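You operate a simulated robot arm through the tools that you are given. There is no shell and no other tool. Be economical: measure what you need, move in short steps, check, and stop when the job is done.

You run a simulated two-armed robot. Do the job below in one go: nothing can be reset, and whatever is moved stays where it is left.

JOB
Zero the black test gauge and put it in the gauge drawer.
Fine: hold it on the counter while you turn its red knob; shut the drawer. Where these are worked on the way, their far stop is far enough and under half their travel is too little: gauge drawer.

It is judged by the outcome, as a careful person would: the job done as asked, and still so three seconds after it is handed in. It fails if anything else is knocked over, pushed out of place, dropped, spilled or broken.

ROBOT AND FRAMES
Two 6-joint arms with two-finger parallel grippers on one trunk, on a base that drives. Base frame: it is fixed to the floor where the robot stands at the start and does not move with it; the origin is under the middle of the robot, x ahead of it, y to its left, z up; the surface under the hand at the start is at about z = 900. Units: mm, rad, N and s.
The left shoulder is at the start at [60, 188, 1197], the right one opposite. With the tool pointing down near the work surface each hand reaches from about 260 to 620 mm from the robot's upright axis, wherever it stands, measured 20 degrees to its own side. Places, roughly: gauge drawer [600, 200, 800]; inside of the gauge drawer [600, 200, 800]. Payload 1.57 kg a hand.
Tool frame (each hand has its own): the origin (TCP) lies between the finger pads and is the grasp point; the fingertips stand 30 mm ahead of it; z points along the fingers, y is the line along which they close. The gripper opens to 110 mm. The fingers are 24 mm wide and 12 mm thick; the gripper's body (48 by 112 mm) begins 78 mm behind the TCP.
Orientation is told as [roll, pitch, yaw] about the base's x, y, z axes, in that order, counted from this pose: with the fingers straight down and closing along the base's y, the tool's x points along the base's -x, its y along +y and its z along -z.

CONTROLS
- The arms move only by the tool send_rows. It takes "left_deltas", "right_deltas" or both (then of equal length, played together; a hand with none holds still); each is a list of rows, each a list of 7 numbers: the shift along the tool's x, y, z in cm, then the turn, a rotation vector about the tool's x, y, z in rad, then the closure in counts, from 0 (fully open) to 255 (shut). In form: [[x, y, z, wx, wy, wz, gripper], ...]. A call has 1 to 10 rows; each row is the pose to reach, as a shift and turn from the pose commanded when the call began, along the tool's axes at that moment. Each row takes 0.2 s and may step no farther than 50 mm and 0.15 rad from the row before; otherwise, or with a gripper value out of range, the whole call is refused. A pose out of reach is approached as far as the arm can. The call stops where the force on the tool passes 40 N (or 10 N more than at its start, if that is more) or the arm is blocked; 0.2 s more then pass. Each finger travels about 153 mm/s and halts on what it meets, pressing with about 28 N; the grip force reading is that of the motor and also rises with nothing between the fingers. The clock runs only during rows and for 0.2 s after the last one: add rows that repeat a pose to give the fingers time. The reply holds the time, the measured pose of the TCP, the force on the tool along the base axes, the opening and the grip force, in the units named above and with some noise, with the torque about the TCP (base axes, N m) and any sound that the robot's microphone picked up.
- Cameras (640 x 400 px; columns grow to the right, rows downward): "scene" is now at [3.2, 8.9, 1725]; the picture's right is [0.17, -0.99, 0.00], its down [-0.87, -0.15, -0.48] and it looks along [0.47, 0.08, -0.88] (base axes); focal length 254 px, centre (320, 200). "left" rides on the left gripper at [70, -16, -141] in its tool frame; the picture's right is [0.23, 0.97, 0.00], its down [-0.86, 0.20, -0.48] and it looks along [-0.47, 0.11, 0.88] (tool axes); focal length 222 px, centre (320, 200). "right" rides on the right gripper at [70, 16, -141] in its tool frame; the picture's right is [-0.23, 0.97, 0.00], its down [-0.86, -0.20, -0.48] and it looks along [-0.47, -0.11, 0.88] (tool axes); focal length 222 px, centre (320, 200). There is no depth. A picture from a camera that has moved, and an enlarged one, comes with that camera's place and axes in the base frame and with its lens.
- snapshot(camera): a new picture of that camera. The clock stands still meanwhile.
- slide_trunk(by): slides the trunk up (or, below 0, down) by that many mm; the arms and the scene camera ride with it, the base frame stays. It gives what a move gives, with no picture.
- steer(legs): drives the robot by 1 to 6 legs, each [ahead, left, turn to the left] in mm, mm and rad, along the robot's own axes; the way and the turn of a leg run together, so that a leg with both is an arc; at most 1500 mm and 3.142 rad a leg. The arms and the cameras ride along, it lands a little off, and it stops where it bumps. It gives what a move gives.
- aim_head(pan, tilt): turns the head with the scene camera to pan (to the left, within 1.501 rad either way) and tilt (down, from -0.506 to 1.204), counted from straight ahead of the robot. It gives what a move gives.
- enlarge(camera, box): a new picture of the part [left, top, right, bottom] of that camera's present view, enlarged. The clock stands still meanwhile.
- close_job(): hands the job in; it is judged then, once.

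Go step by step. Nothing tells you exact positions but the pictures and the camera data: compare them with the known pose of the tool, close in by small moves and look again before you grip or let go. The budget is 120 turns and 100 pictures, counting those below and the enlarged ones. Unless the task says otherwise, let go and move clear before handing in, and close with one line.

The tools are called after "Request:" by a JSON object that holds its "name" and its "arguments". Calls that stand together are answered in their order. send_rows: Moves the arms, as the interface text tells. Its arguments: {"type":"object","properties":{"left_deltas":{"type":"array","items":{"type":"array","items":{"type":"number"}}},"right_deltas":{"type":"array","items":{"type":"array","items":{"type":"number"}}}},"required":[]} The other tools are called the same way: slide_trunk (by) slides the trunk up or down; steer (legs) drives the base; aim_head (pan, tilt) turns the head that bears the scene camera; snapshot (camera) takes a picture; enlarge (camera, box) takes an enlarged picture of a part of a camera's view; close_job () hands the job in.

At the start:

```text
clock: 0.0
left_tool_pos: [437.6, 353.3, 1211.4]
left_tcp_rot: [0.002, -0.001, 0.0]
left_ft_force: [-1.1, -0.7, -0.1]
left_ft_torque: [0.01, -0.01, 0.01]
left_finger_gap: 109.9
left_finger_force: 0.0
right_tool_pos: [401.3, -64.2, 1277.4]
right_tcp_rot: [0.0, -0.001, 0.0]
right_ft_force: [0.6, -0.6, -0.3]
right_ft_torque: [-0.02, -0.04, 0.01]
right_finger_gap: 110.0
right_finger_force: 0.0
trunk travel left (down, up): [-825.0, 165.0]
robot x, y, heading: [-3.1, 3.5, 0.002]
head pan, tilt: [0.169, 1.073]
```

scene: 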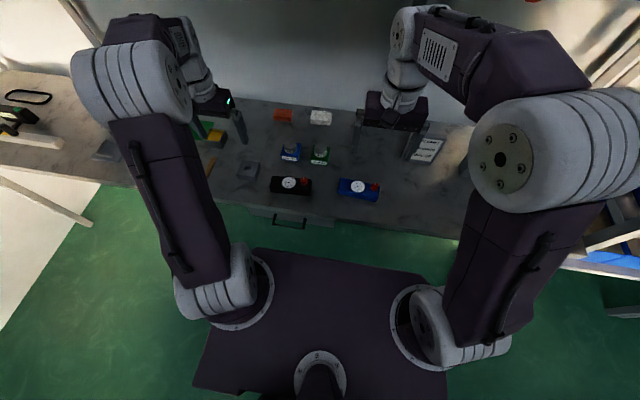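
right: 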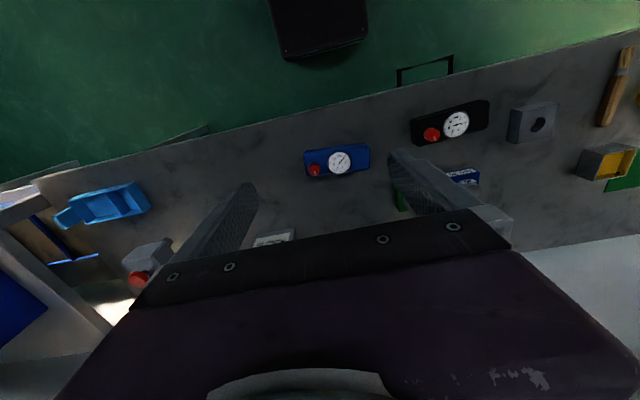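
left: 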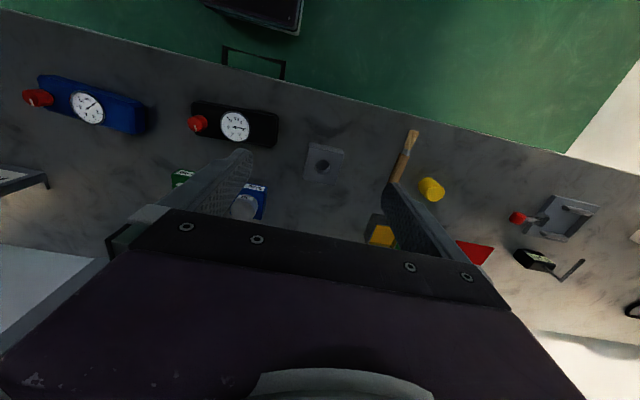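

I see the black gauge near [477, 200], with its red knob on the robot's right end, and a drawer handle under the counter edge below it. I'll look closer at both.

Request:
{"name": "enlarge", "arguments": {"camera": "scene", "box": [220, 90, 400, 240]}}

Request:
{"name": "enlarge", "arguments": {"camera": "left", "box": [160, 30, 340, 160]}}

Request:
{"name": "enlarge", "arguments": {"camera": "right", "box": [380, 40, 520, 150]}}

```text
2.67 times, centred on (310, 165) of scene
camera zoom: at [3.2, 8.9, 1725.0], right [0.17, -0.99, 0.0], down [-0.87, -0.15, -0.48], along [0.47, 0.08, -0.88], focal length 676 px, centre (347, 293)
```

zoom: 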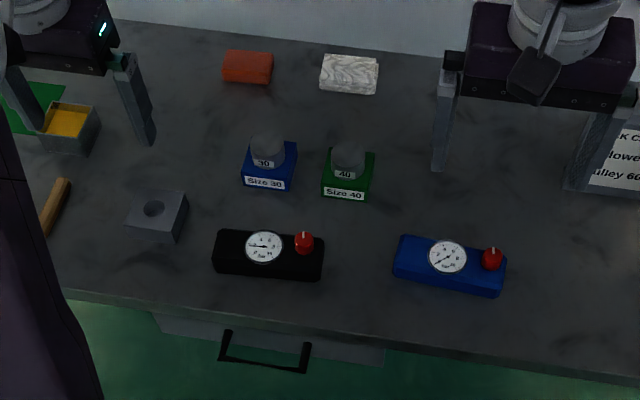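

```text
3.08 times, centred on (250, 95) of left
camera zoom: at [368.3, 338.4, 1353.7], right [-0.23, 0.97, 0.0], down [0.86, 0.2, 0.48], along [0.47, 0.11, -0.88], focal length 684 px, centre (535, 523)
```

zoom: 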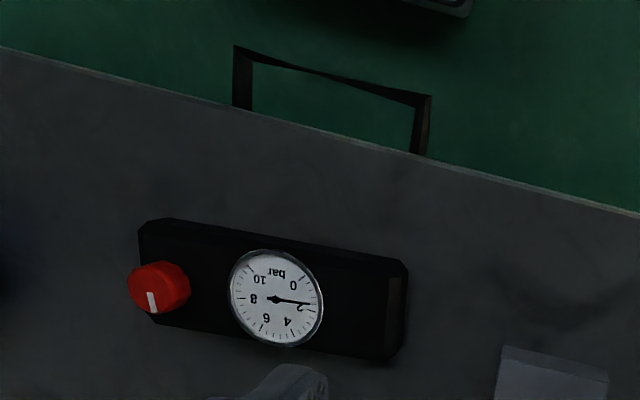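

```text
3.64 times, centred on (450, 95) of right
camera zoom: at [331.1, -48.4, 1419.6], right [0.23, 0.97, 0.0], down [0.86, -0.2, 0.48], along [0.47, -0.11, -0.88], focal length 808 px, centre (-153, 582)
```

zoom: 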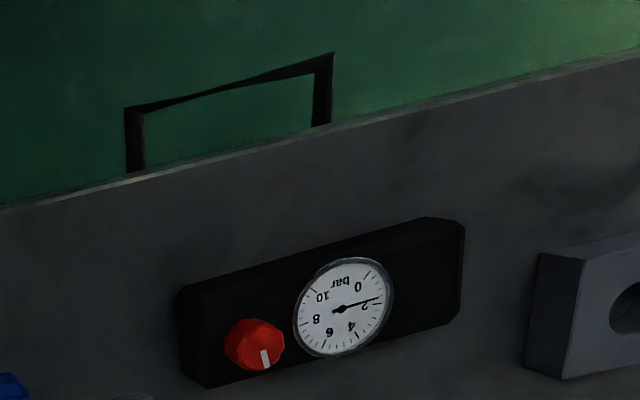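

The gauge sits at about [480, 200], with the dial facing up and reading near 2, and the knob at about [483, 150, 953]. The handle bar is near [356, 194, 790]. I'll shift the base left so both hands can work around the gauge.

Request:
{"name": "steer", "arguments": {"legs": [[0, 130, 0]]}}

```text
clock: 1.3
left_tool_pos: [437.0, 481.8, 1212.6]
left_tcp_rot: [0.002, 0.0, -0.002]
left_ft_force: [-0.2, -0.6, -0.4]
left_ft_torque: [0.05, 0.01, 0.01]
left_finger_gap: 110.2
left_finger_force: 0.1
right_tool_pos: [401.1, 64.2, 1277.0]
right_tcp_rot: [0.001, 0.001, 0.0]
right_ft_force: [0.2, 0.3, -0.5]
right_ft_torque: [0.01, -0.01, -0.01]
right_finger_gap: 110.2
right_finger_force: 0.1
trunk travel left (down, up): [-825.0, 165.0]
robot x, y, heading: [1.0, 130.2, 0.001]
head pan, tilt: [0.169, 1.073]
```

Now I'll turn the left hand by -90° and bring it above the left end of the gauge.

Request:
{"name": "send_rows", "arguments": {"left_deltas": [[-0.43, -2.34, 1.5, 0, 0, 0.15, 0], [-0.86, -4.68, 3, 0, 0, 0.3, 0], [-1.29, -7, 4.5, 0, 0, 0.45, 0], [-1.72, -9.4, 6, 0, 0, 0.6, 0], [-2.15, -11.7, 7.5, 0, 0, 0.75, 0], [-2.58, -14, 9, 0, 0, 0.9, 0], [-3, -16.4, 10.5, 0, 0, 1.05, 0], [-3.44, -18.7, 12, 0, 0, 1.2, 0], [-3.87, -21, 13.5, 0, 0, 1.35, 0], [-4.3, -23.2, 15, 0, 0, 1.5, 0]]}}

```text
clock: 3.5
left_tool_pos: [480.3, 253.2, 1059.8]
left_tcp_rot: [0.0, 0.0, -1.502]
left_ft_force: [0.7, -0.9, -0.1]
left_ft_torque: [-0.04, 0.02, -0.03]
left_finger_gap: 110.2
left_finger_force: 0.0
right_tool_pos: [400.7, 64.8, 1276.9]
right_tcp_rot: [0.0, 0.0, -0.002]
right_ft_force: [-0.2, 0.6, 0.1]
right_ft_torque: [0.04, 0.03, 0.0]
right_finger_gap: 110.0
right_finger_force: 0.1
trunk travel left (down, up): [-825.0, 165.0]
robot x, y, heading: [-0.9, 127.3, 0.006]
head pan, tilt: [0.169, 1.073]
```

Request:
{"name": "snapshot", "arguments": {"camera": "left"}}

Request:
{"name": "snapshot", "arguments": {"camera": "right"}}

Request:
{"name": "snapshot", "arguments": {"camera": "scene"}}

```text
93 pictures are left
camera left: at [459.5, 322.6, 1202.0], right [0.96, 0.29, 0.0], down [0.26, -0.84, 0.48], along [0.14, -0.46, -0.88], focal length 222 px, centre (320, 200)
```

left: 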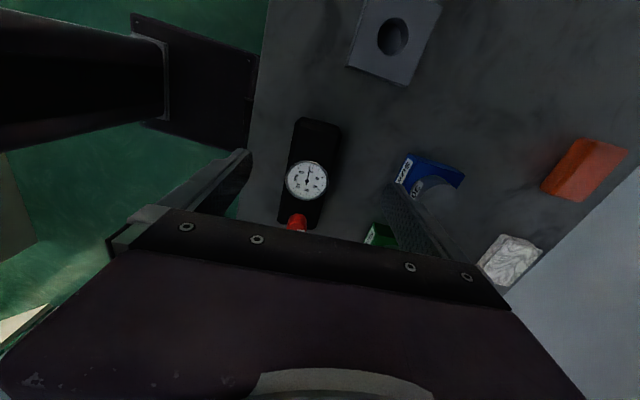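

```text
92 pictures are left
camera right: at [331.7, 81.8, 1419.5], right [0.23, 0.97, 0.0], down [0.86, -0.2, 0.48], along [0.47, -0.11, -0.88], focal length 222 px, centre (320, 200)
```

right: 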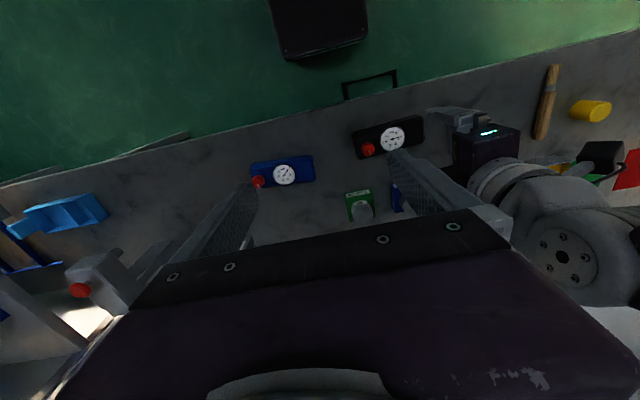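

```text
91 pictures are left
camera scene: at [3.9, 139.2, 1725.0], right [0.17, -0.99, 0.0], down [-0.87, -0.15, -0.48], along [0.47, 0.08, -0.88], focal length 254 px, centre (320, 200)
```

scene: 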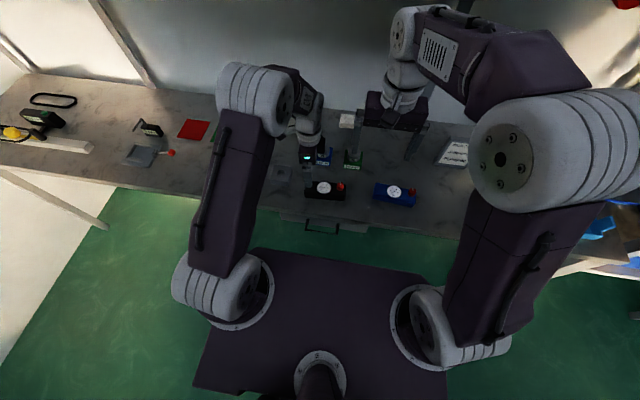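

The gauge lies about 0.08 rad off square, which matches the hand's present yaw. I'll lower the left hand over it.

Request:
{"name": "send_rows", "arguments": {"left_deltas": [[-0.4, -0.3, 3, 0, 0, 0, 0], [-0.77, -0.55, 6, 0, 0, 0, 0], [-0.77, -0.55, 8.5, 0, 0, 0, 0], [-0.77, -0.55, 10.5, 0, 0, 0, 0]]}}

Request:
{"name": "snapshot", "arguments": {"camera": "left"}}

Request:
{"name": "snapshot", "arguments": {"camera": "right"}}

```text
clock: 4.5
left_tool_pos: [478.4, 245.8, 955.8]
left_tcp_rot: [0.0, -0.001, -1.501]
left_ft_force: [-0.4, 0.1, 0.5]
left_ft_torque: [-0.01, 0.01, 0.04]
left_finger_gap: 109.7
left_finger_force: 0.1
right_tool_pos: [400.3, 66.9, 1277.7]
right_tcp_rot: [0.001, 0.001, -0.003]
right_ft_force: [-0.6, 0.2, -0.6]
right_ft_torque: [0.0, 0.0, -0.01]
right_finger_gap: 109.9
right_finger_force: 0.0
trunk travel left (down, up): [-825.0, 165.0]
robot x, y, heading: [1.9, 129.0, 0.006]
head pan, tilt: [0.169, 1.073]
```

```text
90 pictures are left
camera left: at [457.4, 315.5, 1096.8], right [0.96, 0.29, 0.0], down [0.26, -0.84, 0.48], along [0.14, -0.46, -0.88], focal length 222 px, centre (320, 200)
```

left: 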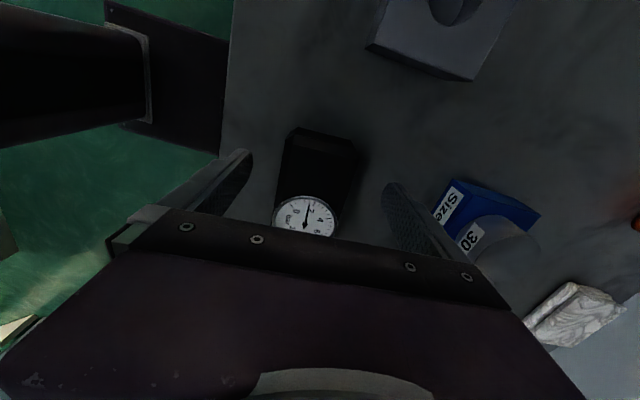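

```text
89 pictures are left
camera right: at [331.5, 82.8, 1419.6], right [0.23, 0.97, 0.0], down [0.86, -0.2, 0.48], along [0.47, -0.11, -0.88], focal length 222 px, centre (320, 200)
```

right: 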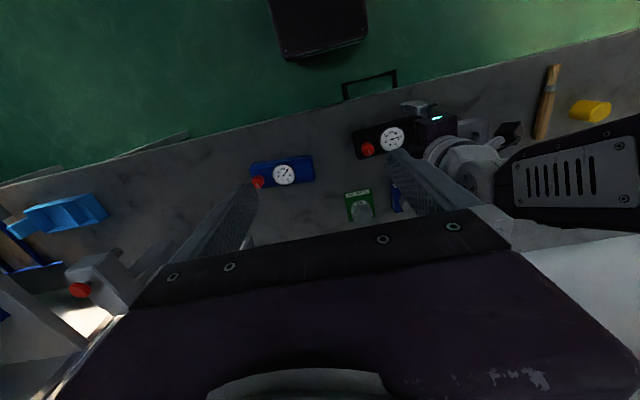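

The gauge is between the fingers. I'll lower the last 2 cm and close on it, then look again.

Request:
{"name": "send_rows", "arguments": {"left_deltas": [[0, -0.35, 1, 0, 0, 0, 0], [0, -0.35, 2, 0, 0, 0, 0], [0, -0.35, 2, 0, 0, 0, 90], [0, -0.35, 2, 0, 0, 0, 120], [0, -0.35, 2, 0, 0, 0, 160], [0, -0.35, 2, 0, 0, 0, 200], [0, -0.35, 2, 0, 0, 0, 255], [0, -0.35, 2, 0, 0, 0, 255]]}}

Request:
{"name": "enlarge", "arguments": {"camera": "right", "box": [320, 60, 460, 170]}}

Request:
{"name": "enlarge", "arguments": {"camera": "scene", "box": [270, 130, 400, 240]}}

```text
clock: 6.3
left_tool_pos: [473.0, 245.3, 935.7]
left_tcp_rot: [0.001, -0.001, -1.5]
left_ft_force: [0.3, 0.2, -0.4]
left_ft_torque: [-0.08, -0.11, 0.03]
left_finger_gap: 57.3
left_finger_force: 27.8
right_tool_pos: [401.2, 65.5, 1277.6]
right_tcp_rot: [0.001, 0.001, -0.003]
right_ft_force: [0.5, 0.3, 0.0]
right_ft_torque: [0.01, 0.0, -0.03]
right_finger_gap: 109.8
right_finger_force: 0.0
trunk travel left (down, up): [-825.0, 165.0]
robot x, y, heading: [-0.4, 134.0, 0.0]
head pan, tilt: [0.169, 1.073]
```

```text
3.64 times, centred on (390, 115) of right
camera zoom: at [331.2, 82.5, 1419.6], right [0.23, 0.97, 0.0], down [0.85, -0.2, 0.48], along [0.47, -0.11, -0.88], focal length 808 px, centre (66, 509)
```

zoom: 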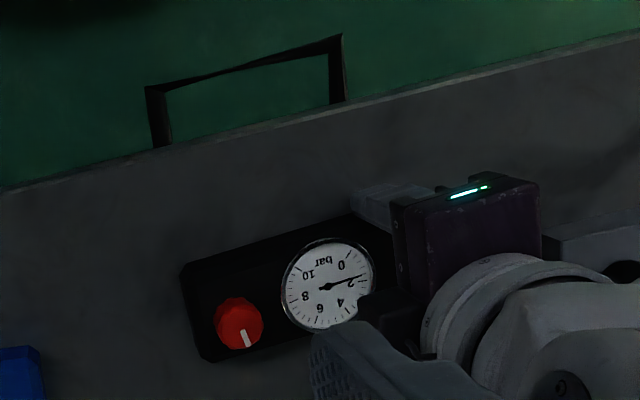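

```text
3.64 times, centred on (335, 185) of scene
camera zoom: at [3.3, 140.1, 1725.0], right [0.17, -0.99, 0.0], down [-0.87, -0.15, -0.48], along [0.47, 0.08, -0.88], focal length 922 px, centre (266, 254)
```

zoom: 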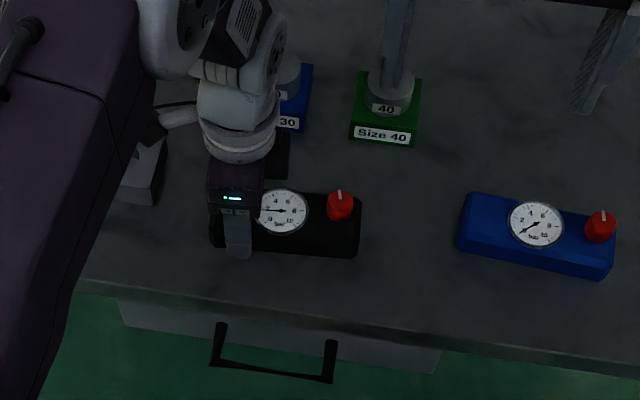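

The left hand holds the gauge (57 mm grip) and the needle reads about 2.3. Next I'll bring the right hand above the knob at about [483, 150, 945].

Request:
{"name": "send_rows", "arguments": {"right_deltas": [[-1.4, 1.4, 2.5, 0, 0, 0, 0], [-2.8, 2.8, 5.5, 0, 0, 0, 60], [-4.2, 4.2, 9, 0, 0, 0, 100], [-5.6, 5.6, 12.5, 0, 0, 0, 110], [-7, 7, 16, 0, 0, 0, 110], [-8.2, 8.4, 19.2, 0, 0, 0, 110]]}}

Request:
{"name": "snapshot", "arguments": {"camera": "right"}}

Request:
{"name": "snapshot", "arguments": {"camera": "scene"}}

```text
clock: 7.7
left_tool_pos: [473.1, 245.6, 937.4]
left_tcp_rot: [-0.001, 0.0, -1.501]
left_ft_force: [-0.4, 1.2, -0.2]
left_ft_torque: [0.23, 0.01, -0.03]
left_finger_gap: 57.5
left_finger_force: 28.2
right_tool_pos: [485.0, 149.6, 1087.1]
right_tcp_rot: [-0.002, 0.001, -0.001]
right_ft_force: [-0.5, 0.2, -0.1]
right_ft_torque: [0.02, 0.0, 0.01]
right_finger_gap: 62.7
right_finger_force: 0.1
trunk travel left (down, up): [-825.0, 165.0]
robot x, y, heading: [0.9, 133.2, -0.001]
head pan, tilt: [0.169, 1.073]
```

```text
86 pictures are left
camera right: at [414.4, 166.3, 1228.6], right [0.23, 0.97, 0.0], down [0.86, -0.2, 0.48], along [0.47, -0.11, -0.88], focal length 222 px, centre (320, 200)
```

right: 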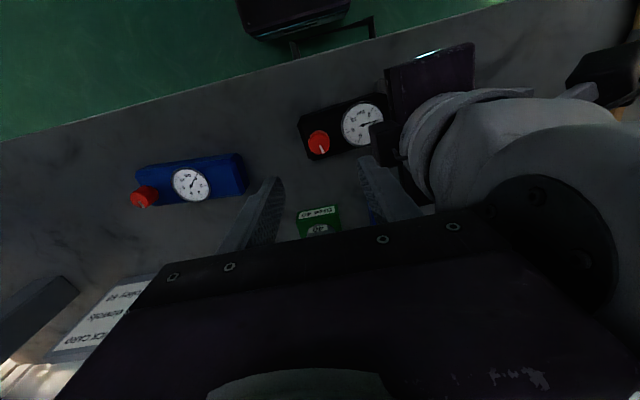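

```text
85 pictures are left
camera scene: at [3.8, 140.6, 1725.1], right [0.17, -0.99, 0.0], down [-0.87, -0.15, -0.48], along [0.47, 0.08, -0.88], focal length 254 px, centre (320, 200)
```

scene: 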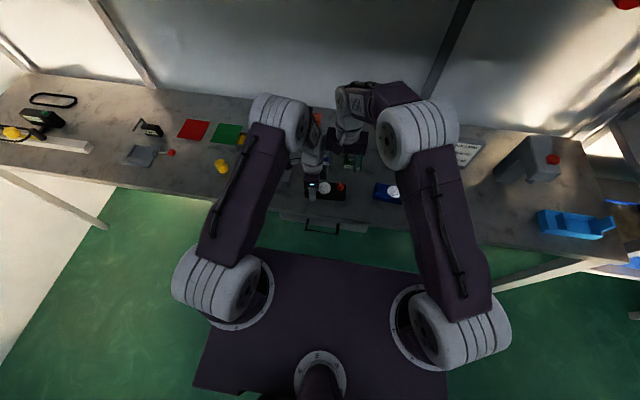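

The knob is right under the hand at about [482, 149]. I'll back off a little in y and turn the right hand to yaw of about 1.2, so its body stays clear of the left wrist.

Request:
{"name": "send_rows", "arguments": {"right_deltas": [[0, -2, 0, 0, 0, -0.15, 110], [0.1, -3, 0, 0, 0, -0.3, 110], [0.1, -3, 0, 0, 0, -0.45, 110], [0.1, -3, 0, 0, 0, -0.6, 110], [0.1, -3, 0, 0, 0, -0.75, 110], [0.1, -3, 0, 0, 0, -0.9, 110], [0.1, -3, 0, 0, 0, -1.05, 110], [0.1, -2, 0, 0, 0, -1.2, 110], [0.1, 0, 0, 0, 0, -1.2, 110], [0.1, 0, 4, 0, 0, -1.2, 110]]}}

Request:
{"name": "snapshot", "arguments": {"camera": "right"}}

```text
clock: 9.9
left_tool_pos: [471.0, 245.2, 936.3]
left_tcp_rot: [0.001, -0.001, -1.501]
left_ft_force: [-0.7, 0.7, 0.1]
left_ft_torque: [-0.12, -0.06, -0.02]
left_finger_gap: 57.7
left_finger_force: 27.6
right_tool_pos: [481.3, 149.9, 1043.9]
right_tcp_rot: [-0.001, 0.001, 1.201]
right_ft_force: [-0.4, 0.1, 0.7]
right_ft_torque: [-0.03, 0.02, 0.02]
right_finger_gap: 62.4
right_finger_force: 0.1
trunk travel left (down, up): [-825.0, 165.0]
robot x, y, heading: [0.4, 129.5, 0.001]
head pan, tilt: [0.169, 1.073]
```

```text
84 pictures are left
camera right: at [441.2, 90.5, 1186.1], right [-0.83, 0.56, 0.0], down [0.5, 0.72, 0.48], along [0.27, 0.39, -0.88], focal length 222 px, centre (320, 200)
```

right: 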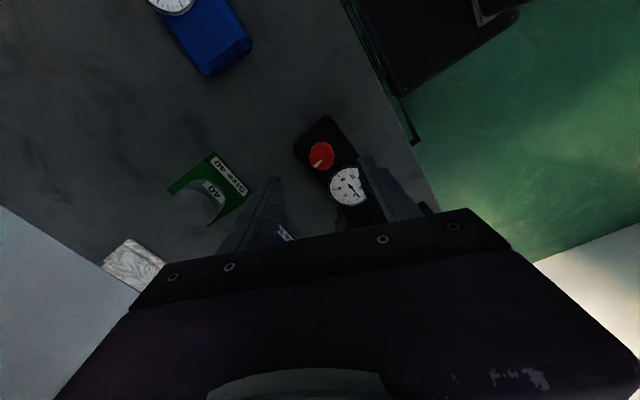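

I'll lower the fingers around the knob, to a TCP height of about 967, and close gently.

Request:
{"name": "send_rows", "arguments": {"right_deltas": [[0.2, 0.1, 3, 0, 0, 0, 110], [0.2, 0.1, 5.5, 0, 0, 0, 110], [0.2, 0.1, 7, 0, 0, 0, 110], [0.2, 0.1, 7.7, 0, 0, 0, 110], [0.2, 0.1, 7.7, 0, 0, 0, 110]]}}

Request:
{"name": "snapshot", "arguments": {"camera": "right"}}

Request:
{"name": "enlarge", "arguments": {"camera": "scene", "box": [270, 130, 400, 240]}}

```text
clock: 11.1
left_tool_pos: [471.6, 244.1, 936.6]
left_tcp_rot: [0.0, 0.0, -1.502]
left_ft_force: [2.2, 1.9, -4.3]
left_ft_torque: [0.35, 0.07, 0.2]
left_finger_gap: 57.6
left_finger_force: 28.1
right_tool_pos: [480.7, 148.2, 967.4]
right_tcp_rot: [-0.001, -0.001, 1.197]
right_ft_force: [-2.6, -2.3, 9.0]
right_ft_torque: [-0.01, 0.19, 0.1]
right_finger_gap: 62.8
right_finger_force: 0.0
trunk travel left (down, up): [-825.0, 165.0]
robot x, y, heading: [-0.6, 131.1, 0.0]
head pan, tilt: [0.169, 1.073]
```

```text
83 pictures are left
camera right: at [440.2, 89.6, 1109.9], right [-0.82, 0.57, 0.0], down [0.5, 0.72, 0.48], along [0.27, 0.39, -0.88], focal length 222 px, centre (320, 200)
```

right: 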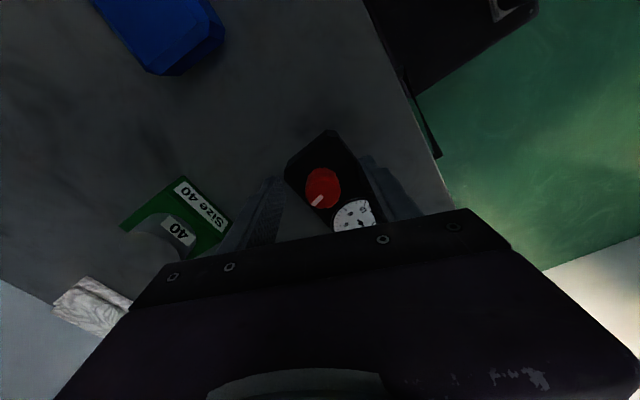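

```text
3.64 times, centred on (335, 185) of scene
camera zoom: at [2.9, 140.0, 1725.1], right [0.17, -0.99, 0.0], down [-0.87, -0.15, -0.48], along [0.47, 0.08, -0.88], focal length 922 px, centre (266, 254)
```

zoom: 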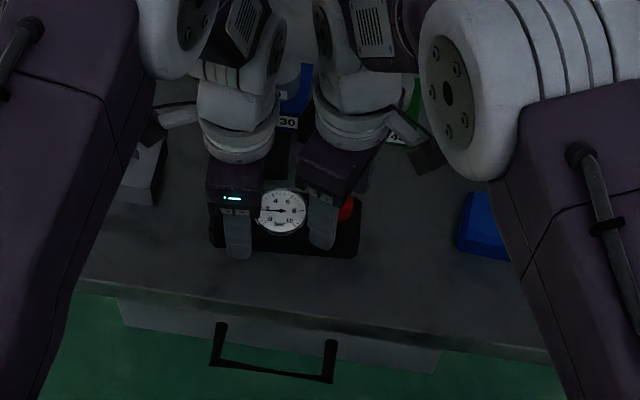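

The fingertips touch the gauge top lightly (9 N). I'll lift 4 mm, close on the knob, and take a reference picture before turning.

Request:
{"name": "send_rows", "arguments": {"right_deltas": [[0, 0, -0.4, 0, 0, 0, 110], [0, 0, -0.4, 0, 0, 0, 150], [0, 0, -0.4, 0, 0, 0, 190], [0, 0, -0.4, 0, 0, 0, 230], [0, 0, -0.4, 0, 0, 0, 255], [0, 0, -0.4, 0, 0, 0, 255]]}}

Request:
{"name": "enlarge", "arguments": {"camera": "scene", "box": [305, 160, 365, 205]}}

Request:
{"name": "enlarge", "arguments": {"camera": "right", "box": [270, 120, 430, 240]}}

```text
clock: 12.5
left_tool_pos: [472.6, 244.5, 936.5]
left_tcp_rot: [-0.001, 0.0, -1.502]
left_ft_force: [5.2, -3.7, -0.5]
left_ft_torque: [0.26, 0.1, 0.47]
left_finger_gap: 57.8
left_finger_force: 27.8
right_tool_pos: [478.4, 149.0, 972.5]
right_tcp_rot: [0.002, -0.001, 1.198]
right_ft_force: [-5.0, 3.5, 0.5]
right_ft_torque: [0.04, 0.07, 0.02]
right_finger_gap: 24.8
right_finger_force: 28.0
trunk travel left (down, up): [-825.0, 165.0]
robot x, y, heading: [-3.1, 128.6, 0.001]
head pan, tilt: [0.169, 1.073]
```

```text
8.89 times, centred on (335, 182) of scene
camera zoom: at [3.7, 140.3, 1725.0], right [0.17, -0.99, 0.0], down [-0.87, -0.15, -0.48], along [0.47, 0.08, -0.88], focal length 2253 px, centre (187, 356)
```

zoom: 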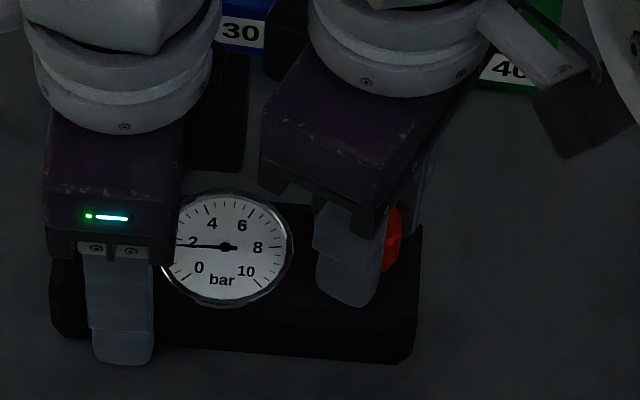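

```text
3.33 times, centred on (350, 180) of right
camera zoom: at [439.5, 90.1, 1114.1], right [-0.82, 0.57, 0.0], down [0.5, 0.72, 0.48], along [0.27, 0.39, -0.88], focal length 740 px, centre (220, 267)
```

zoom: 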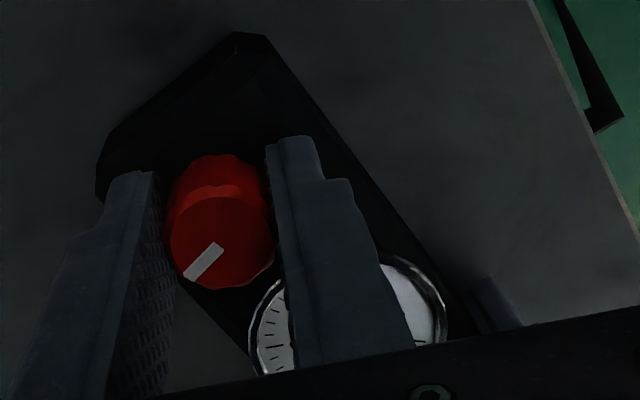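

The grip on the knob is good, and the scene camera sees the dial reading about 1.8. I'll turn 0.3 rad counterclockwise and watch the needle.

Request:
{"name": "send_rows", "arguments": {"right_deltas": [[0.1, 0.1, 0, 0, 0, -0.1, 255], [0.1, 0.1, 0, 0, 0, -0.2, 255], [0.1, 0.1, 0, 0, 0, -0.3, 255], [0.1, 0.1, 0, 0, 0, -0.3, 255]]}}

Request:
{"name": "enlarge", "arguments": {"camera": "scene", "box": [305, 160, 365, 205]}}

```text
clock: 13.5
left_tool_pos: [473.4, 245.3, 936.9]
left_tcp_rot: [0.0, -0.001, -1.501]
left_ft_force: [-0.5, -12.9, 11.1]
left_ft_torque: [-0.62, -0.06, -0.14]
left_finger_gap: 57.7
left_finger_force: 28.8
right_tool_pos: [480.9, 148.8, 974.2]
right_tcp_rot: [0.001, 0.0, 1.5]
right_ft_force: [0.2, 12.8, -11.7]
right_ft_torque: [-0.13, -0.09, -0.03]
right_finger_gap: 25.0
right_finger_force: 28.7
trunk travel left (down, up): [-825.0, 165.0]
robot x, y, heading: [2.3, 130.3, 0.001]
head pan, tilt: [0.169, 1.073]
```

```text
8.89 times, centred on (335, 182) of scene
camera zoom: at [3.7, 140.2, 1725.0], right [0.17, -0.99, 0.0], down [-0.87, -0.15, -0.48], along [0.47, 0.08, -0.88], focal length 2253 px, centre (187, 356)
```

zoom: 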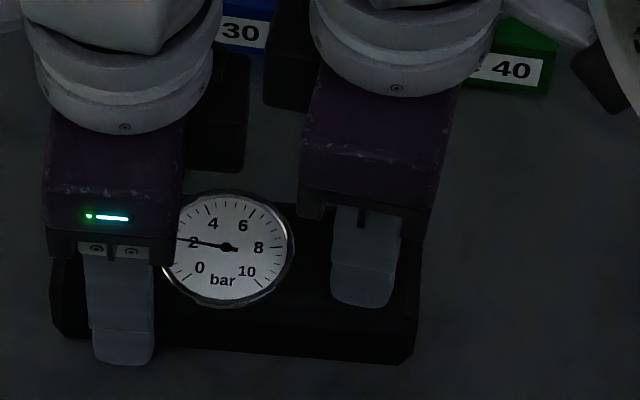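

Turning counterclockwise raised the reading slightly, so the knob must go clockwise. I'll turn 0.9 rad that way with a small recentring.

Request:
{"name": "send_rows", "arguments": {"right_deltas": [[-0.15, 0, 0.15, 0, 0, 0.15, 255], [-0.15, 0, 0.15, 0, 0, 0.3, 255], [-0.15, 0, 0.15, 0, 0, 0.45, 255], [-0.15, 0, 0.15, 0, 0, 0.6, 255], [-0.15, 0, 0.15, 0, 0, 0.75, 255], [-0.15, 0, 0.15, 0, 0, 0.9, 255], [-0.15, 0, 0.15, 0, 0, 0.9, 255]]}}

Request:
{"name": "enlarge", "arguments": {"camera": "scene", "box": [305, 160, 365, 205]}}

```text
clock: 14.7
left_tool_pos: [472.5, 245.5, 935.3]
left_tcp_rot: [0.003, 0.0, -1.499]
left_ft_force: [2.1, 1.1, 1.6]
left_ft_torque: [-1.44, 0.72, -0.31]
left_finger_gap: 57.6
left_finger_force: 28.0
right_tool_pos: [477.4, 147.9, 971.8]
right_tcp_rot: [0.0, 0.005, 0.788]
right_ft_force: [-2.9, -3.7, 2.6]
right_ft_torque: [0.97, -0.37, 0.48]
right_finger_gap: 24.9
right_finger_force: 27.4
trunk travel left (down, up): [-825.0, 165.0]
robot x, y, heading: [-1.5, 132.0, 0.001]
head pan, tilt: [0.169, 1.073]
stopped in row 6 (right hand): the force on the tool passed its limit at 47 N (the readings are from after the stop); the commanded pose is now the measured one
```

```text
8.89 times, centred on (335, 182) of scene
camera zoom: at [2.3, 140.0, 1725.0], right [0.17, -0.99, 0.0], down [-0.87, -0.15, -0.48], along [0.47, 0.08, -0.88], focal length 2253 px, centre (187, 356)
```

zoom: 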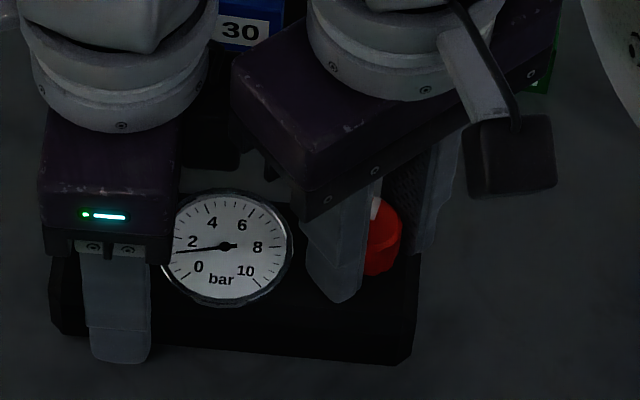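

The needle is falling, about 0.4 of the knob turn, and now reads about 1.4. A force limit stopped the move at yaw 0.79, so I'll look at how the fingers sit.

Request:
{"name": "snapshot", "arguments": {"camera": "right"}}

Request:
{"name": "snapshot", "arguments": {"camera": "left"}}

Request:
{"name": "enlarge", "arguments": {"camera": "scene", "box": [318, 175, 342, 193]}}

```text
77 pictures are left
camera right: at [417.6, 111.1, 1114.1], right [-0.53, 0.85, 0.0], down [0.75, 0.47, 0.47], along [0.4, 0.25, -0.88], focal length 222 px, centre (320, 200)
```

right: 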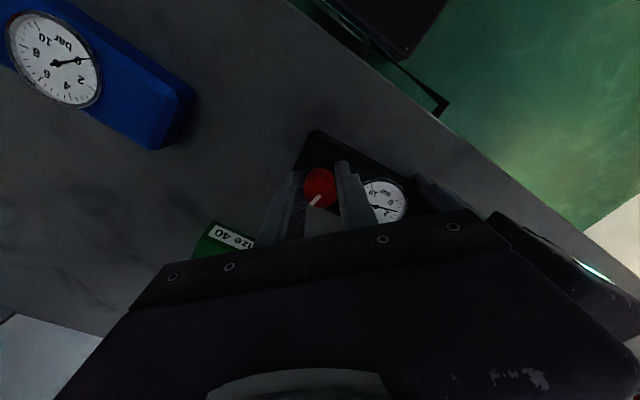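

```text
76 pictures are left
camera left: at [452.2, 315.6, 1078.1], right [0.95, 0.3, 0.0], down [0.26, -0.84, 0.48], along [0.14, -0.46, -0.88], focal length 222 px, centre (320, 200)
```

left: 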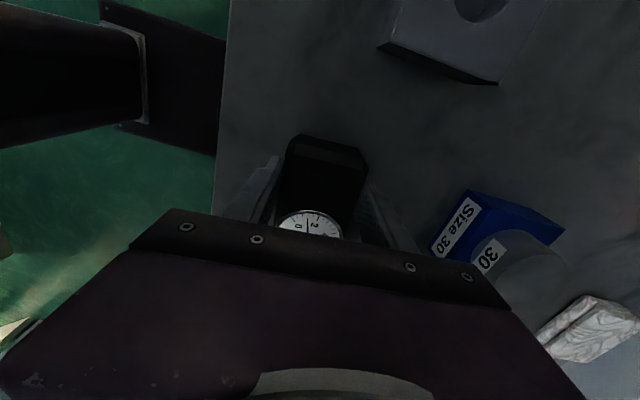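

```text
16.00 times, centred on (330, 184) of scene
camera zoom: at [2.3, 140.0, 1725.0], right [0.17, -0.99, 0.0], down [-0.87, -0.15, -0.48], along [0.47, 0.08, -0.88], focal length 4056 px, centre (160, 456)
```

zoom: 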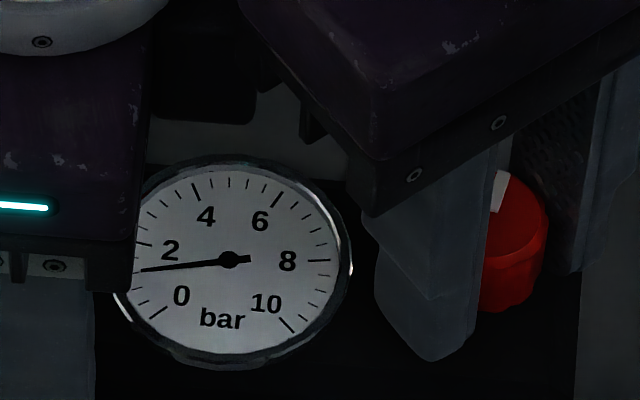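

The zoom shows the reading at about 1.2 and the zero tick clearly; I still need about 1.3 rad clockwise. The right gripper body was probably touching the left one, so I'll open, recentre, go back to yaw of about 2.0 and regrip.

Request:
{"name": "send_rows", "arguments": {"right_deltas": [[0, 0, 0, 0, 0, 0, 130], [-0.3, -0.1, 0, 0, 0, 0, 110], [-0.35, -0.1, 0, 0, 0, -0.15, 110], [-0.35, -0.1, 0, 0, 0, -0.3, 110], [-0.35, -0.1, 0, 0, 0, -0.45, 110], [-0.35, -0.1, 0, 0, 0, -0.6, 110], [-0.35, -0.1, 0, 0, 0, -0.75, 110], [-0.35, -0.1, 0, 0, 0, -0.9, 110], [-0.35, -0.1, 0, 0, 0, -1.05, 110], [-0.35, -0.1, 0, 0, 0, -1.2, 110]]}}

Request:
{"name": "snapshot", "arguments": {"camera": "right"}}

```text
clock: 16.9
left_tool_pos: [472.7, 246.7, 935.6]
left_tcp_rot: [0.004, 0.0, -1.498]
left_ft_force: [1.4, 1.0, 4.4]
left_ft_torque: [-0.06, 0.18, -0.08]
left_finger_gap: 57.7
left_finger_force: 28.1
right_tool_pos: [481.6, 150.9, 971.3]
right_tcp_rot: [0.006, 0.003, 1.99]
right_ft_force: [0.8, -0.3, 0.2]
right_ft_torque: [0.01, 0.02, 0.05]
right_finger_gap: 62.6
right_finger_force: 0.0
trunk travel left (down, up): [-825.0, 165.0]
robot x, y, heading: [-3.7, 130.8, 0.002]
head pan, tilt: [0.169, 1.073]
```

```text
74 pictures are left
camera right: at [495.2, 80.8, 1114.1], right [-0.98, -0.19, 0.0], down [-0.16, 0.86, 0.48], along [-0.09, 0.47, -0.88], focal length 222 px, centre (320, 200)
```

right: 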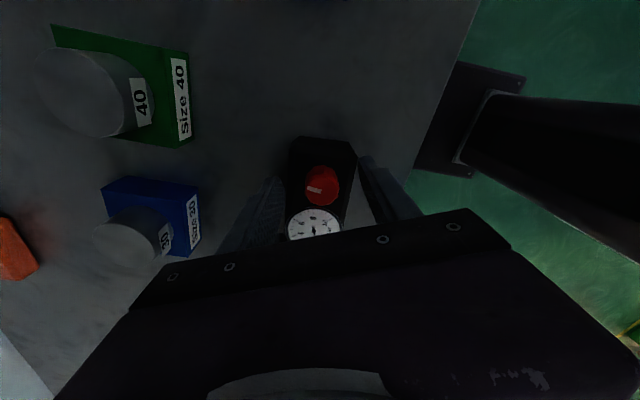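

The knob looks centred between the fingers. I'll close and turn clockwise 1.05 rad.

Request:
{"name": "send_rows", "arguments": {"right_deltas": [[0, 0, 0, 0, 0, 0, 180], [0, 0, 0, 0, 0, 0, 255], [0, 0, 0, 0, 0, 0, 255], [0, 0, 0, 0, 0, 0.15, 255], [0, 0, 0, 0, 0, 0.3, 255], [0, 0, 0, 0, 0, 0.45, 255], [0, 0, 0, 0, 0, 0.6, 255], [0, 0, 0, 0, 0, 0.75, 255], [0, 0, 0, 0, 0, 0.9, 255], [0, 0, 0, 0, 0, 1.05, 255]]}}

Request:
{"name": "enlarge", "arguments": {"camera": "scene", "box": [318, 175, 342, 193]}}

```text
clock: 19.1
left_tool_pos: [472.3, 246.4, 936.3]
left_tcp_rot: [0.003, -0.001, -1.5]
left_ft_force: [6.2, -0.3, -3.7]
left_ft_torque: [0.3, 0.09, 0.54]
left_finger_gap: 57.9
left_finger_force: 27.8
right_tool_pos: [480.9, 150.7, 971.1]
right_tcp_rot: [0.0, 0.004, 0.934]
right_ft_force: [-7.3, 0.0, 9.1]
right_ft_torque: [-0.01, 0.15, -0.06]
right_finger_gap: 24.9
right_finger_force: 27.8
trunk travel left (down, up): [-825.0, 165.0]
robot x, y, heading: [0.4, 129.9, -0.001]
head pan, tilt: [0.169, 1.073]
```

```text
16.00 times, centred on (330, 184) of scene
camera zoom: at [2.3, 140.5, 1725.0], right [0.17, -0.99, 0.0], down [-0.87, -0.15, -0.48], along [0.47, 0.08, -0.88], focal length 4056 px, centre (160, 456)
```

zoom: 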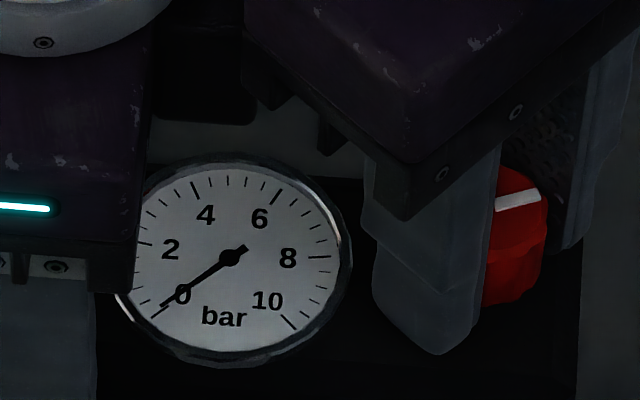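

The needle is now just short of the zero tick. I'll add a small 0.12 rad turn and recheck.

Request:
{"name": "send_rows", "arguments": {"right_deltas": [[0, 0, -0.1, 0, 0, 0.06, 255], [0, 0, -0.1, 0, 0, 0.12, 255], [0, 0, -0.1, 0, 0, 0.12, 255]]}}

Request:
{"name": "enlarge", "arguments": {"camera": "scene", "box": [321, 179, 337, 191]}}

```text
clock: 19.9
left_tool_pos: [475.6, 246.2, 936.9]
left_tcp_rot: [0.008, -0.001, -1.498]
left_ft_force: [25.7, 7.3, 4.3]
left_ft_torque: [-1.65, 4.15, 0.59]
left_finger_gap: 57.9
left_finger_force: 27.9
right_tool_pos: [481.0, 149.5, 969.7]
right_tcp_rot: [0.001, 0.01, 0.818]
right_ft_force: [-25.5, -7.8, -3.5]
right_ft_torque: [0.91, -3.25, 1.94]
right_finger_gap: 24.5
right_finger_force: 28.3
trunk travel left (down, up): [-825.0, 165.0]
robot x, y, heading: [0.5, 133.2, 0.0]
head pan, tilt: [0.169, 1.073]
```

```text
16.00 times, centred on (329, 185) of scene
camera zoom: at [3.5, 140.3, 1725.0], right [0.17, -0.99, 0.0], down [-0.87, -0.15, -0.48], along [0.47, 0.08, -0.88], focal length 4056 px, centre (176, 440)
```

zoom: 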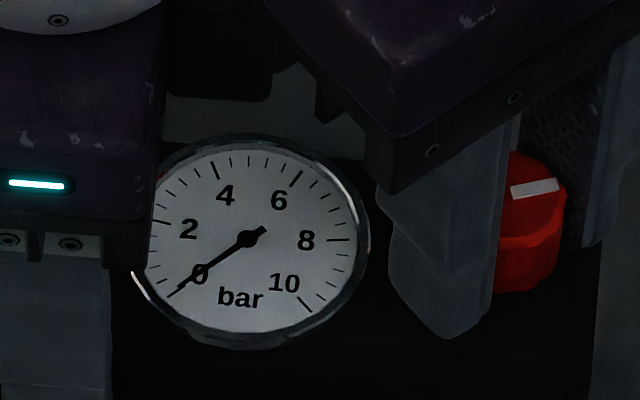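

The needle is about on the zero tick, and the bodies touch again. I'll let go of the knob, turn back, lift the right hand and inspect the dial.

Request:
{"name": "send_rows", "arguments": {"right_deltas": [[0, 0, 0, 0, 0, 0, 150], [0, 0, 0, 0, 0, 0, 110], [0, 0, 0, 0, 0, -0.15, 110], [0, 0, -1.5, 0, 0, -0.3, 110], [0, 0, -4, 0, 0, -0.45, 110]]}}

Request:
{"name": "enlarge", "arguments": {"camera": "scene", "box": [321, 179, 337, 191]}}

Request:
{"name": "snapshot", "arguments": {"camera": "right"}}

```text
clock: 21.1
left_tool_pos: [471.6, 246.1, 935.0]
left_tcp_rot: [0.001, 0.001, -1.499]
left_ft_force: [0.1, -0.8, 9.2]
left_ft_torque: [0.08, 0.28, -0.11]
left_finger_gap: 57.6
left_finger_force: 27.5
right_tool_pos: [480.3, 149.9, 1013.6]
right_tcp_rot: [-0.002, 0.003, 1.267]
right_ft_force: [-0.1, -0.1, -0.3]
right_ft_torque: [0.02, -0.01, -0.02]
right_finger_gap: 62.6
right_finger_force: 0.0
trunk travel left (down, up): [-825.0, 165.0]
robot x, y, heading: [-3.1, 130.9, -0.001]
head pan, tilt: [0.169, 1.073]
```

```text
16.00 times, centred on (329, 185) of scene
camera zoom: at [1.6, 139.7, 1725.0], right [0.17, -0.99, 0.0], down [-0.87, -0.15, -0.48], along [0.47, 0.08, -0.88], focal length 4056 px, centre (176, 440)
```

zoom: 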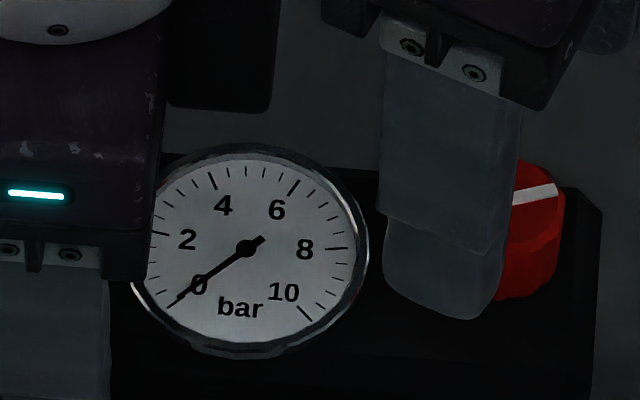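

```text
70 pictures are left
camera right: at [444.7, 88.2, 1155.3], right [-0.86, 0.51, 0.0], down [0.45, 0.76, 0.48], along [0.24, 0.41, -0.88], focal length 222 px, centre (320, 200)
```

right: 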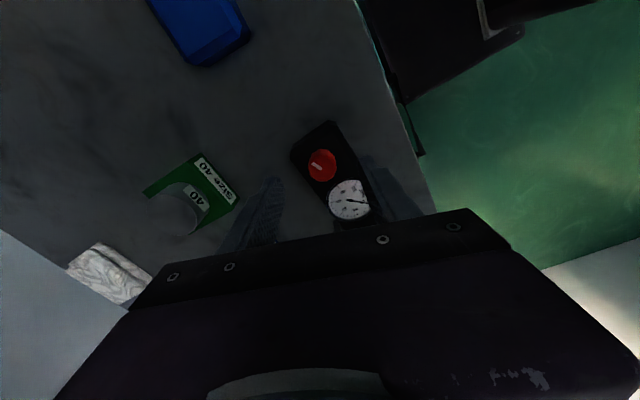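

The needle looks lined up with zero in the scene view. I'll confirm it from the right camera.

Request:
{"name": "enlarge", "arguments": {"camera": "right", "box": [325, 175, 375, 225]}}

Request:
{"name": "enlarge", "arguments": {"camera": "scene", "box": [323, 181, 333, 190]}}

```text
8.00 times, centred on (350, 200) of right
camera zoom: at [444.7, 88.2, 1155.3], right [-0.86, 0.51, 0.0], down [0.45, 0.76, 0.48], along [0.24, 0.41, -0.88], focal length 1777 px, centre (80, 200)
```

zoom: 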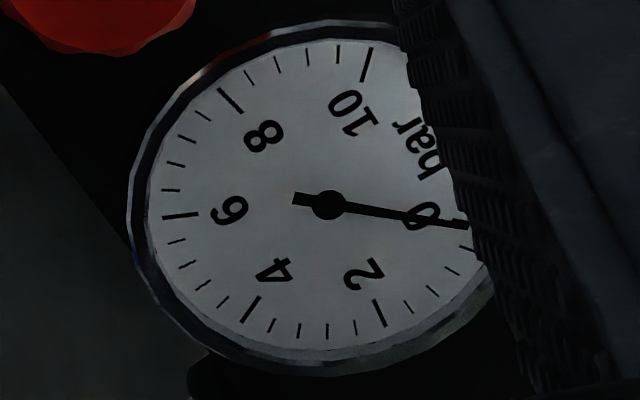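

```text
16.00 times, centred on (328, 186) of scene
camera zoom: at [1.6, 139.7, 1725.0], right [0.17, -0.99, 0.0], down [-0.87, -0.15, -0.48], along [0.47, 0.08, -0.88], focal length 4056 px, centre (192, 432)
```

zoom: 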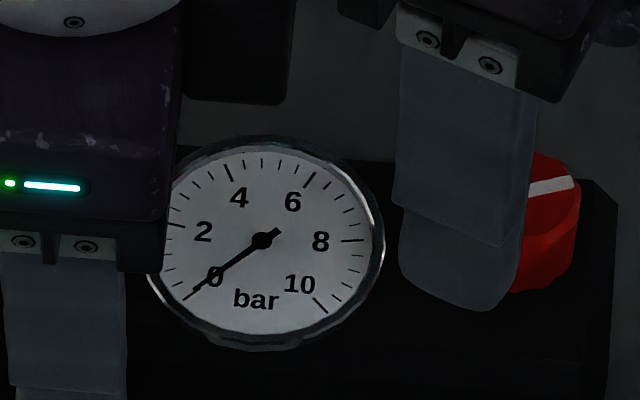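

The finger hides part of the tick, so I'll back the right hand off upward for a clear view.

Request:
{"name": "send_rows", "arguments": {"right_deltas": [[1, 0, -3, 0, 0, 0, 110], [3, 0, -6, 0, 0, 0, 60], [5, 0, -8, 0, 0, 0, 0], [6, 0, -9, 0, 0, 0, 0]]}}

Request:
{"name": "snapshot", "arguments": {"camera": "right"}}

```text
clock: 22.1
left_tool_pos: [473.7, 245.5, 936.1]
left_tcp_rot: [0.004, 0.001, -1.497]
left_ft_force: [-1.4, -1.1, 3.9]
left_ft_torque: [0.27, 0.26, 0.04]
left_finger_gap: 57.6
left_finger_force: 28.5
right_tool_pos: [462.3, 92.1, 1102.7]
right_tcp_rot: [0.0, 0.003, 1.267]
right_ft_force: [0.2, -0.6, -0.6]
right_ft_torque: [-0.04, -0.06, 0.01]
right_finger_gap: 110.2
right_finger_force: 0.1
trunk travel left (down, up): [-825.0, 165.0]
robot x, y, heading: [0.7, 131.3, -0.002]
head pan, tilt: [0.169, 1.073]
```

```text
67 pictures are left
camera right: at [427.0, 31.3, 1246.0], right [-0.86, 0.51, 0.0], down [0.45, 0.76, 0.47], along [0.24, 0.41, -0.88], focal length 222 px, centre (320, 200)
```

right: 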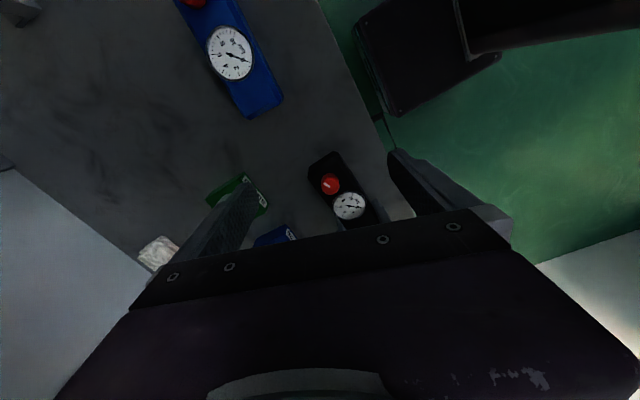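

Request:
{"name": "enlarge", "arguments": {"camera": "right", "box": [332, 190, 367, 222]}}

Request:
{"name": "enlarge", "arguments": {"camera": "right", "box": [200, 20, 260, 80]}}

```text
12.50 times, centred on (350, 206) of right
camera zoom: at [427.0, 31.3, 1246.0], right [-0.86, 0.51, 0.0], down [0.45, 0.76, 0.47], along [0.24, 0.41, -0.88], focal length 2776 px, centre (-49, 125)
```

zoom: 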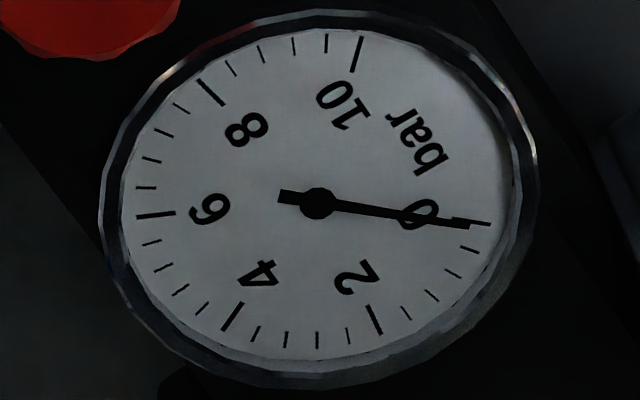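

```text
6.67 times, centred on (230, 50) of right
camera zoom: at [427.0, 31.3, 1246.0], right [-0.86, 0.51, 0.0], down [0.45, 0.76, 0.47], along [0.24, 0.41, -0.88], focal length 1481 px, centre (920, 1200)
```

zoom: 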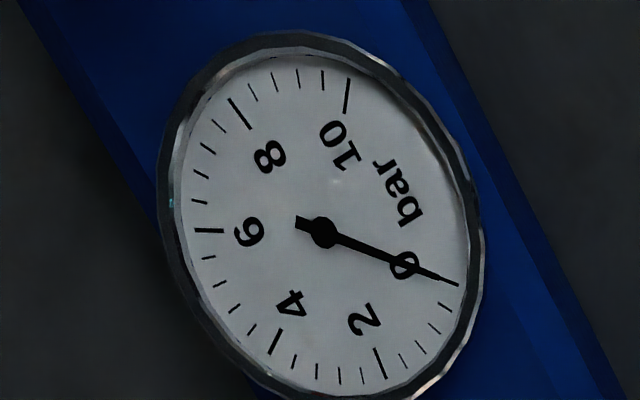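

The needle is about 0.07 bar above zero, while the blue one is dead on its tick. I'll regrip and trim another 0.08 rad clockwise.

Request:
{"name": "send_rows", "arguments": {"right_deltas": [[-2, 0, 3, 0, 0, 0, 110], [-4.5, 0, 6, 0, 0, 0, 110], [-6, 0, 9, 0, 0, 0, 110], [-6, 0, 11.5, 0, 0, 0, 110], [-6, 0, 12.9, 0, 0, 0, 110], [-6, 0, 12.9, 0, 0, 0, 180], [-6, 0, 12.9, 0, 0, 0, 255], [-6, 0, 12.9, 0, 0, 0, 255], [-6, 0, 12.9, 0, 0, 0.08, 255], [-6, 0, 12.9, 0, 0, 0.08, 255]]}}

Request:
{"name": "enlarge", "arguments": {"camera": "scene", "box": [321, 179, 337, 191]}}

```text
clock: 24.3
left_tool_pos: [475.1, 246.7, 936.1]
left_tcp_rot: [0.004, 0.0, -1.498]
left_ft_force: [7.0, -4.4, 0.5]
left_ft_torque: [-0.03, 0.24, 0.64]
left_finger_gap: 57.7
left_finger_force: 27.9
right_tool_pos: [482.3, 150.7, 974.7]
right_tcp_rot: [0.002, 0.006, 1.188]
right_ft_force: [-4.8, 5.2, 0.6]
right_ft_torque: [-0.1, 0.07, -0.01]
right_finger_gap: 24.3
right_finger_force: 28.3
trunk travel left (down, up): [-825.0, 165.0]
robot x, y, heading: [0.1, 130.5, -0.002]
head pan, tilt: [0.169, 1.073]
```

```text
16.00 times, centred on (329, 185) of scene
camera zoom: at [3.4, 140.3, 1725.0], right [0.17, -0.99, 0.0], down [-0.87, -0.15, -0.48], along [0.47, 0.08, -0.88], focal length 4056 px, centre (176, 440)
```

zoom: 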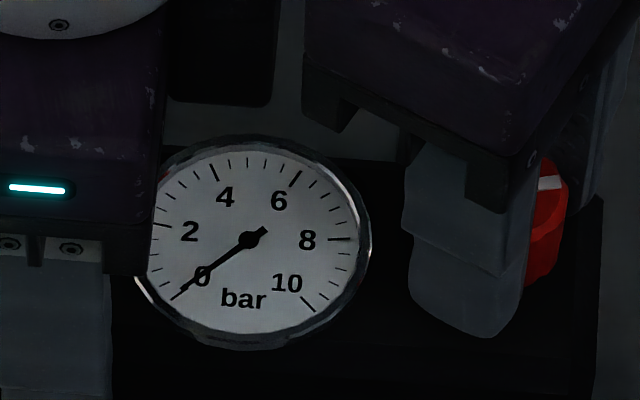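

Now the needle overlies the tick. I'll release the knob and go back up for a clear confirmation.

Request:
{"name": "send_rows", "arguments": {"right_deltas": [[0, 0, 0, 0, 0, 0, 150], [0, 0, 0, 0, 0, 0, 110], [0, 0, -1.5, 0, 0, 0, 110], [0, 0, -4, 0, 0, 0, 110], [1, 0, -7, 0, 0, 0, 60], [3, 0, -10, 0, 0, 0, 0], [5, 0, -12, 0, 0, 0, 0], [6, 0, -13, 0, 0, 0, 0]]}}

Request:
{"name": "enlarge", "arguments": {"camera": "right", "box": [327, 180, 377, 230]}}

```text
clock: 26.1
left_tool_pos: [474.2, 245.8, 935.5]
left_tcp_rot: [0.002, 0.0, -1.496]
left_ft_force: [-1.0, 1.1, 1.5]
left_ft_torque: [0.03, 0.19, -0.03]
left_finger_gap: 57.6
left_finger_force: 27.7
right_tool_pos: [459.5, 94.9, 1106.4]
right_tcp_rot: [0.001, 0.005, 1.186]
right_ft_force: [0.4, 0.8, 0.0]
right_ft_torque: [-0.01, -0.01, -0.02]
right_finger_gap: 109.8
right_finger_force: 0.1
trunk travel left (down, up): [-825.0, 165.0]
robot x, y, heading: [-0.1, 131.4, -0.001]
head pan, tilt: [0.169, 1.073]
```

```text
8.00 times, centred on (352, 205) of right
camera zoom: at [419.1, 37.7, 1248.4], right [-0.82, 0.58, 0.0], down [0.51, 0.72, 0.47], along [0.27, 0.39, -0.88], focal length 1777 px, centre (64, 160)
```

zoom: 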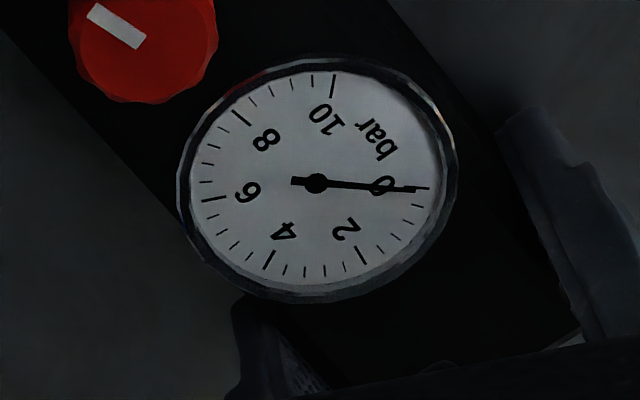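

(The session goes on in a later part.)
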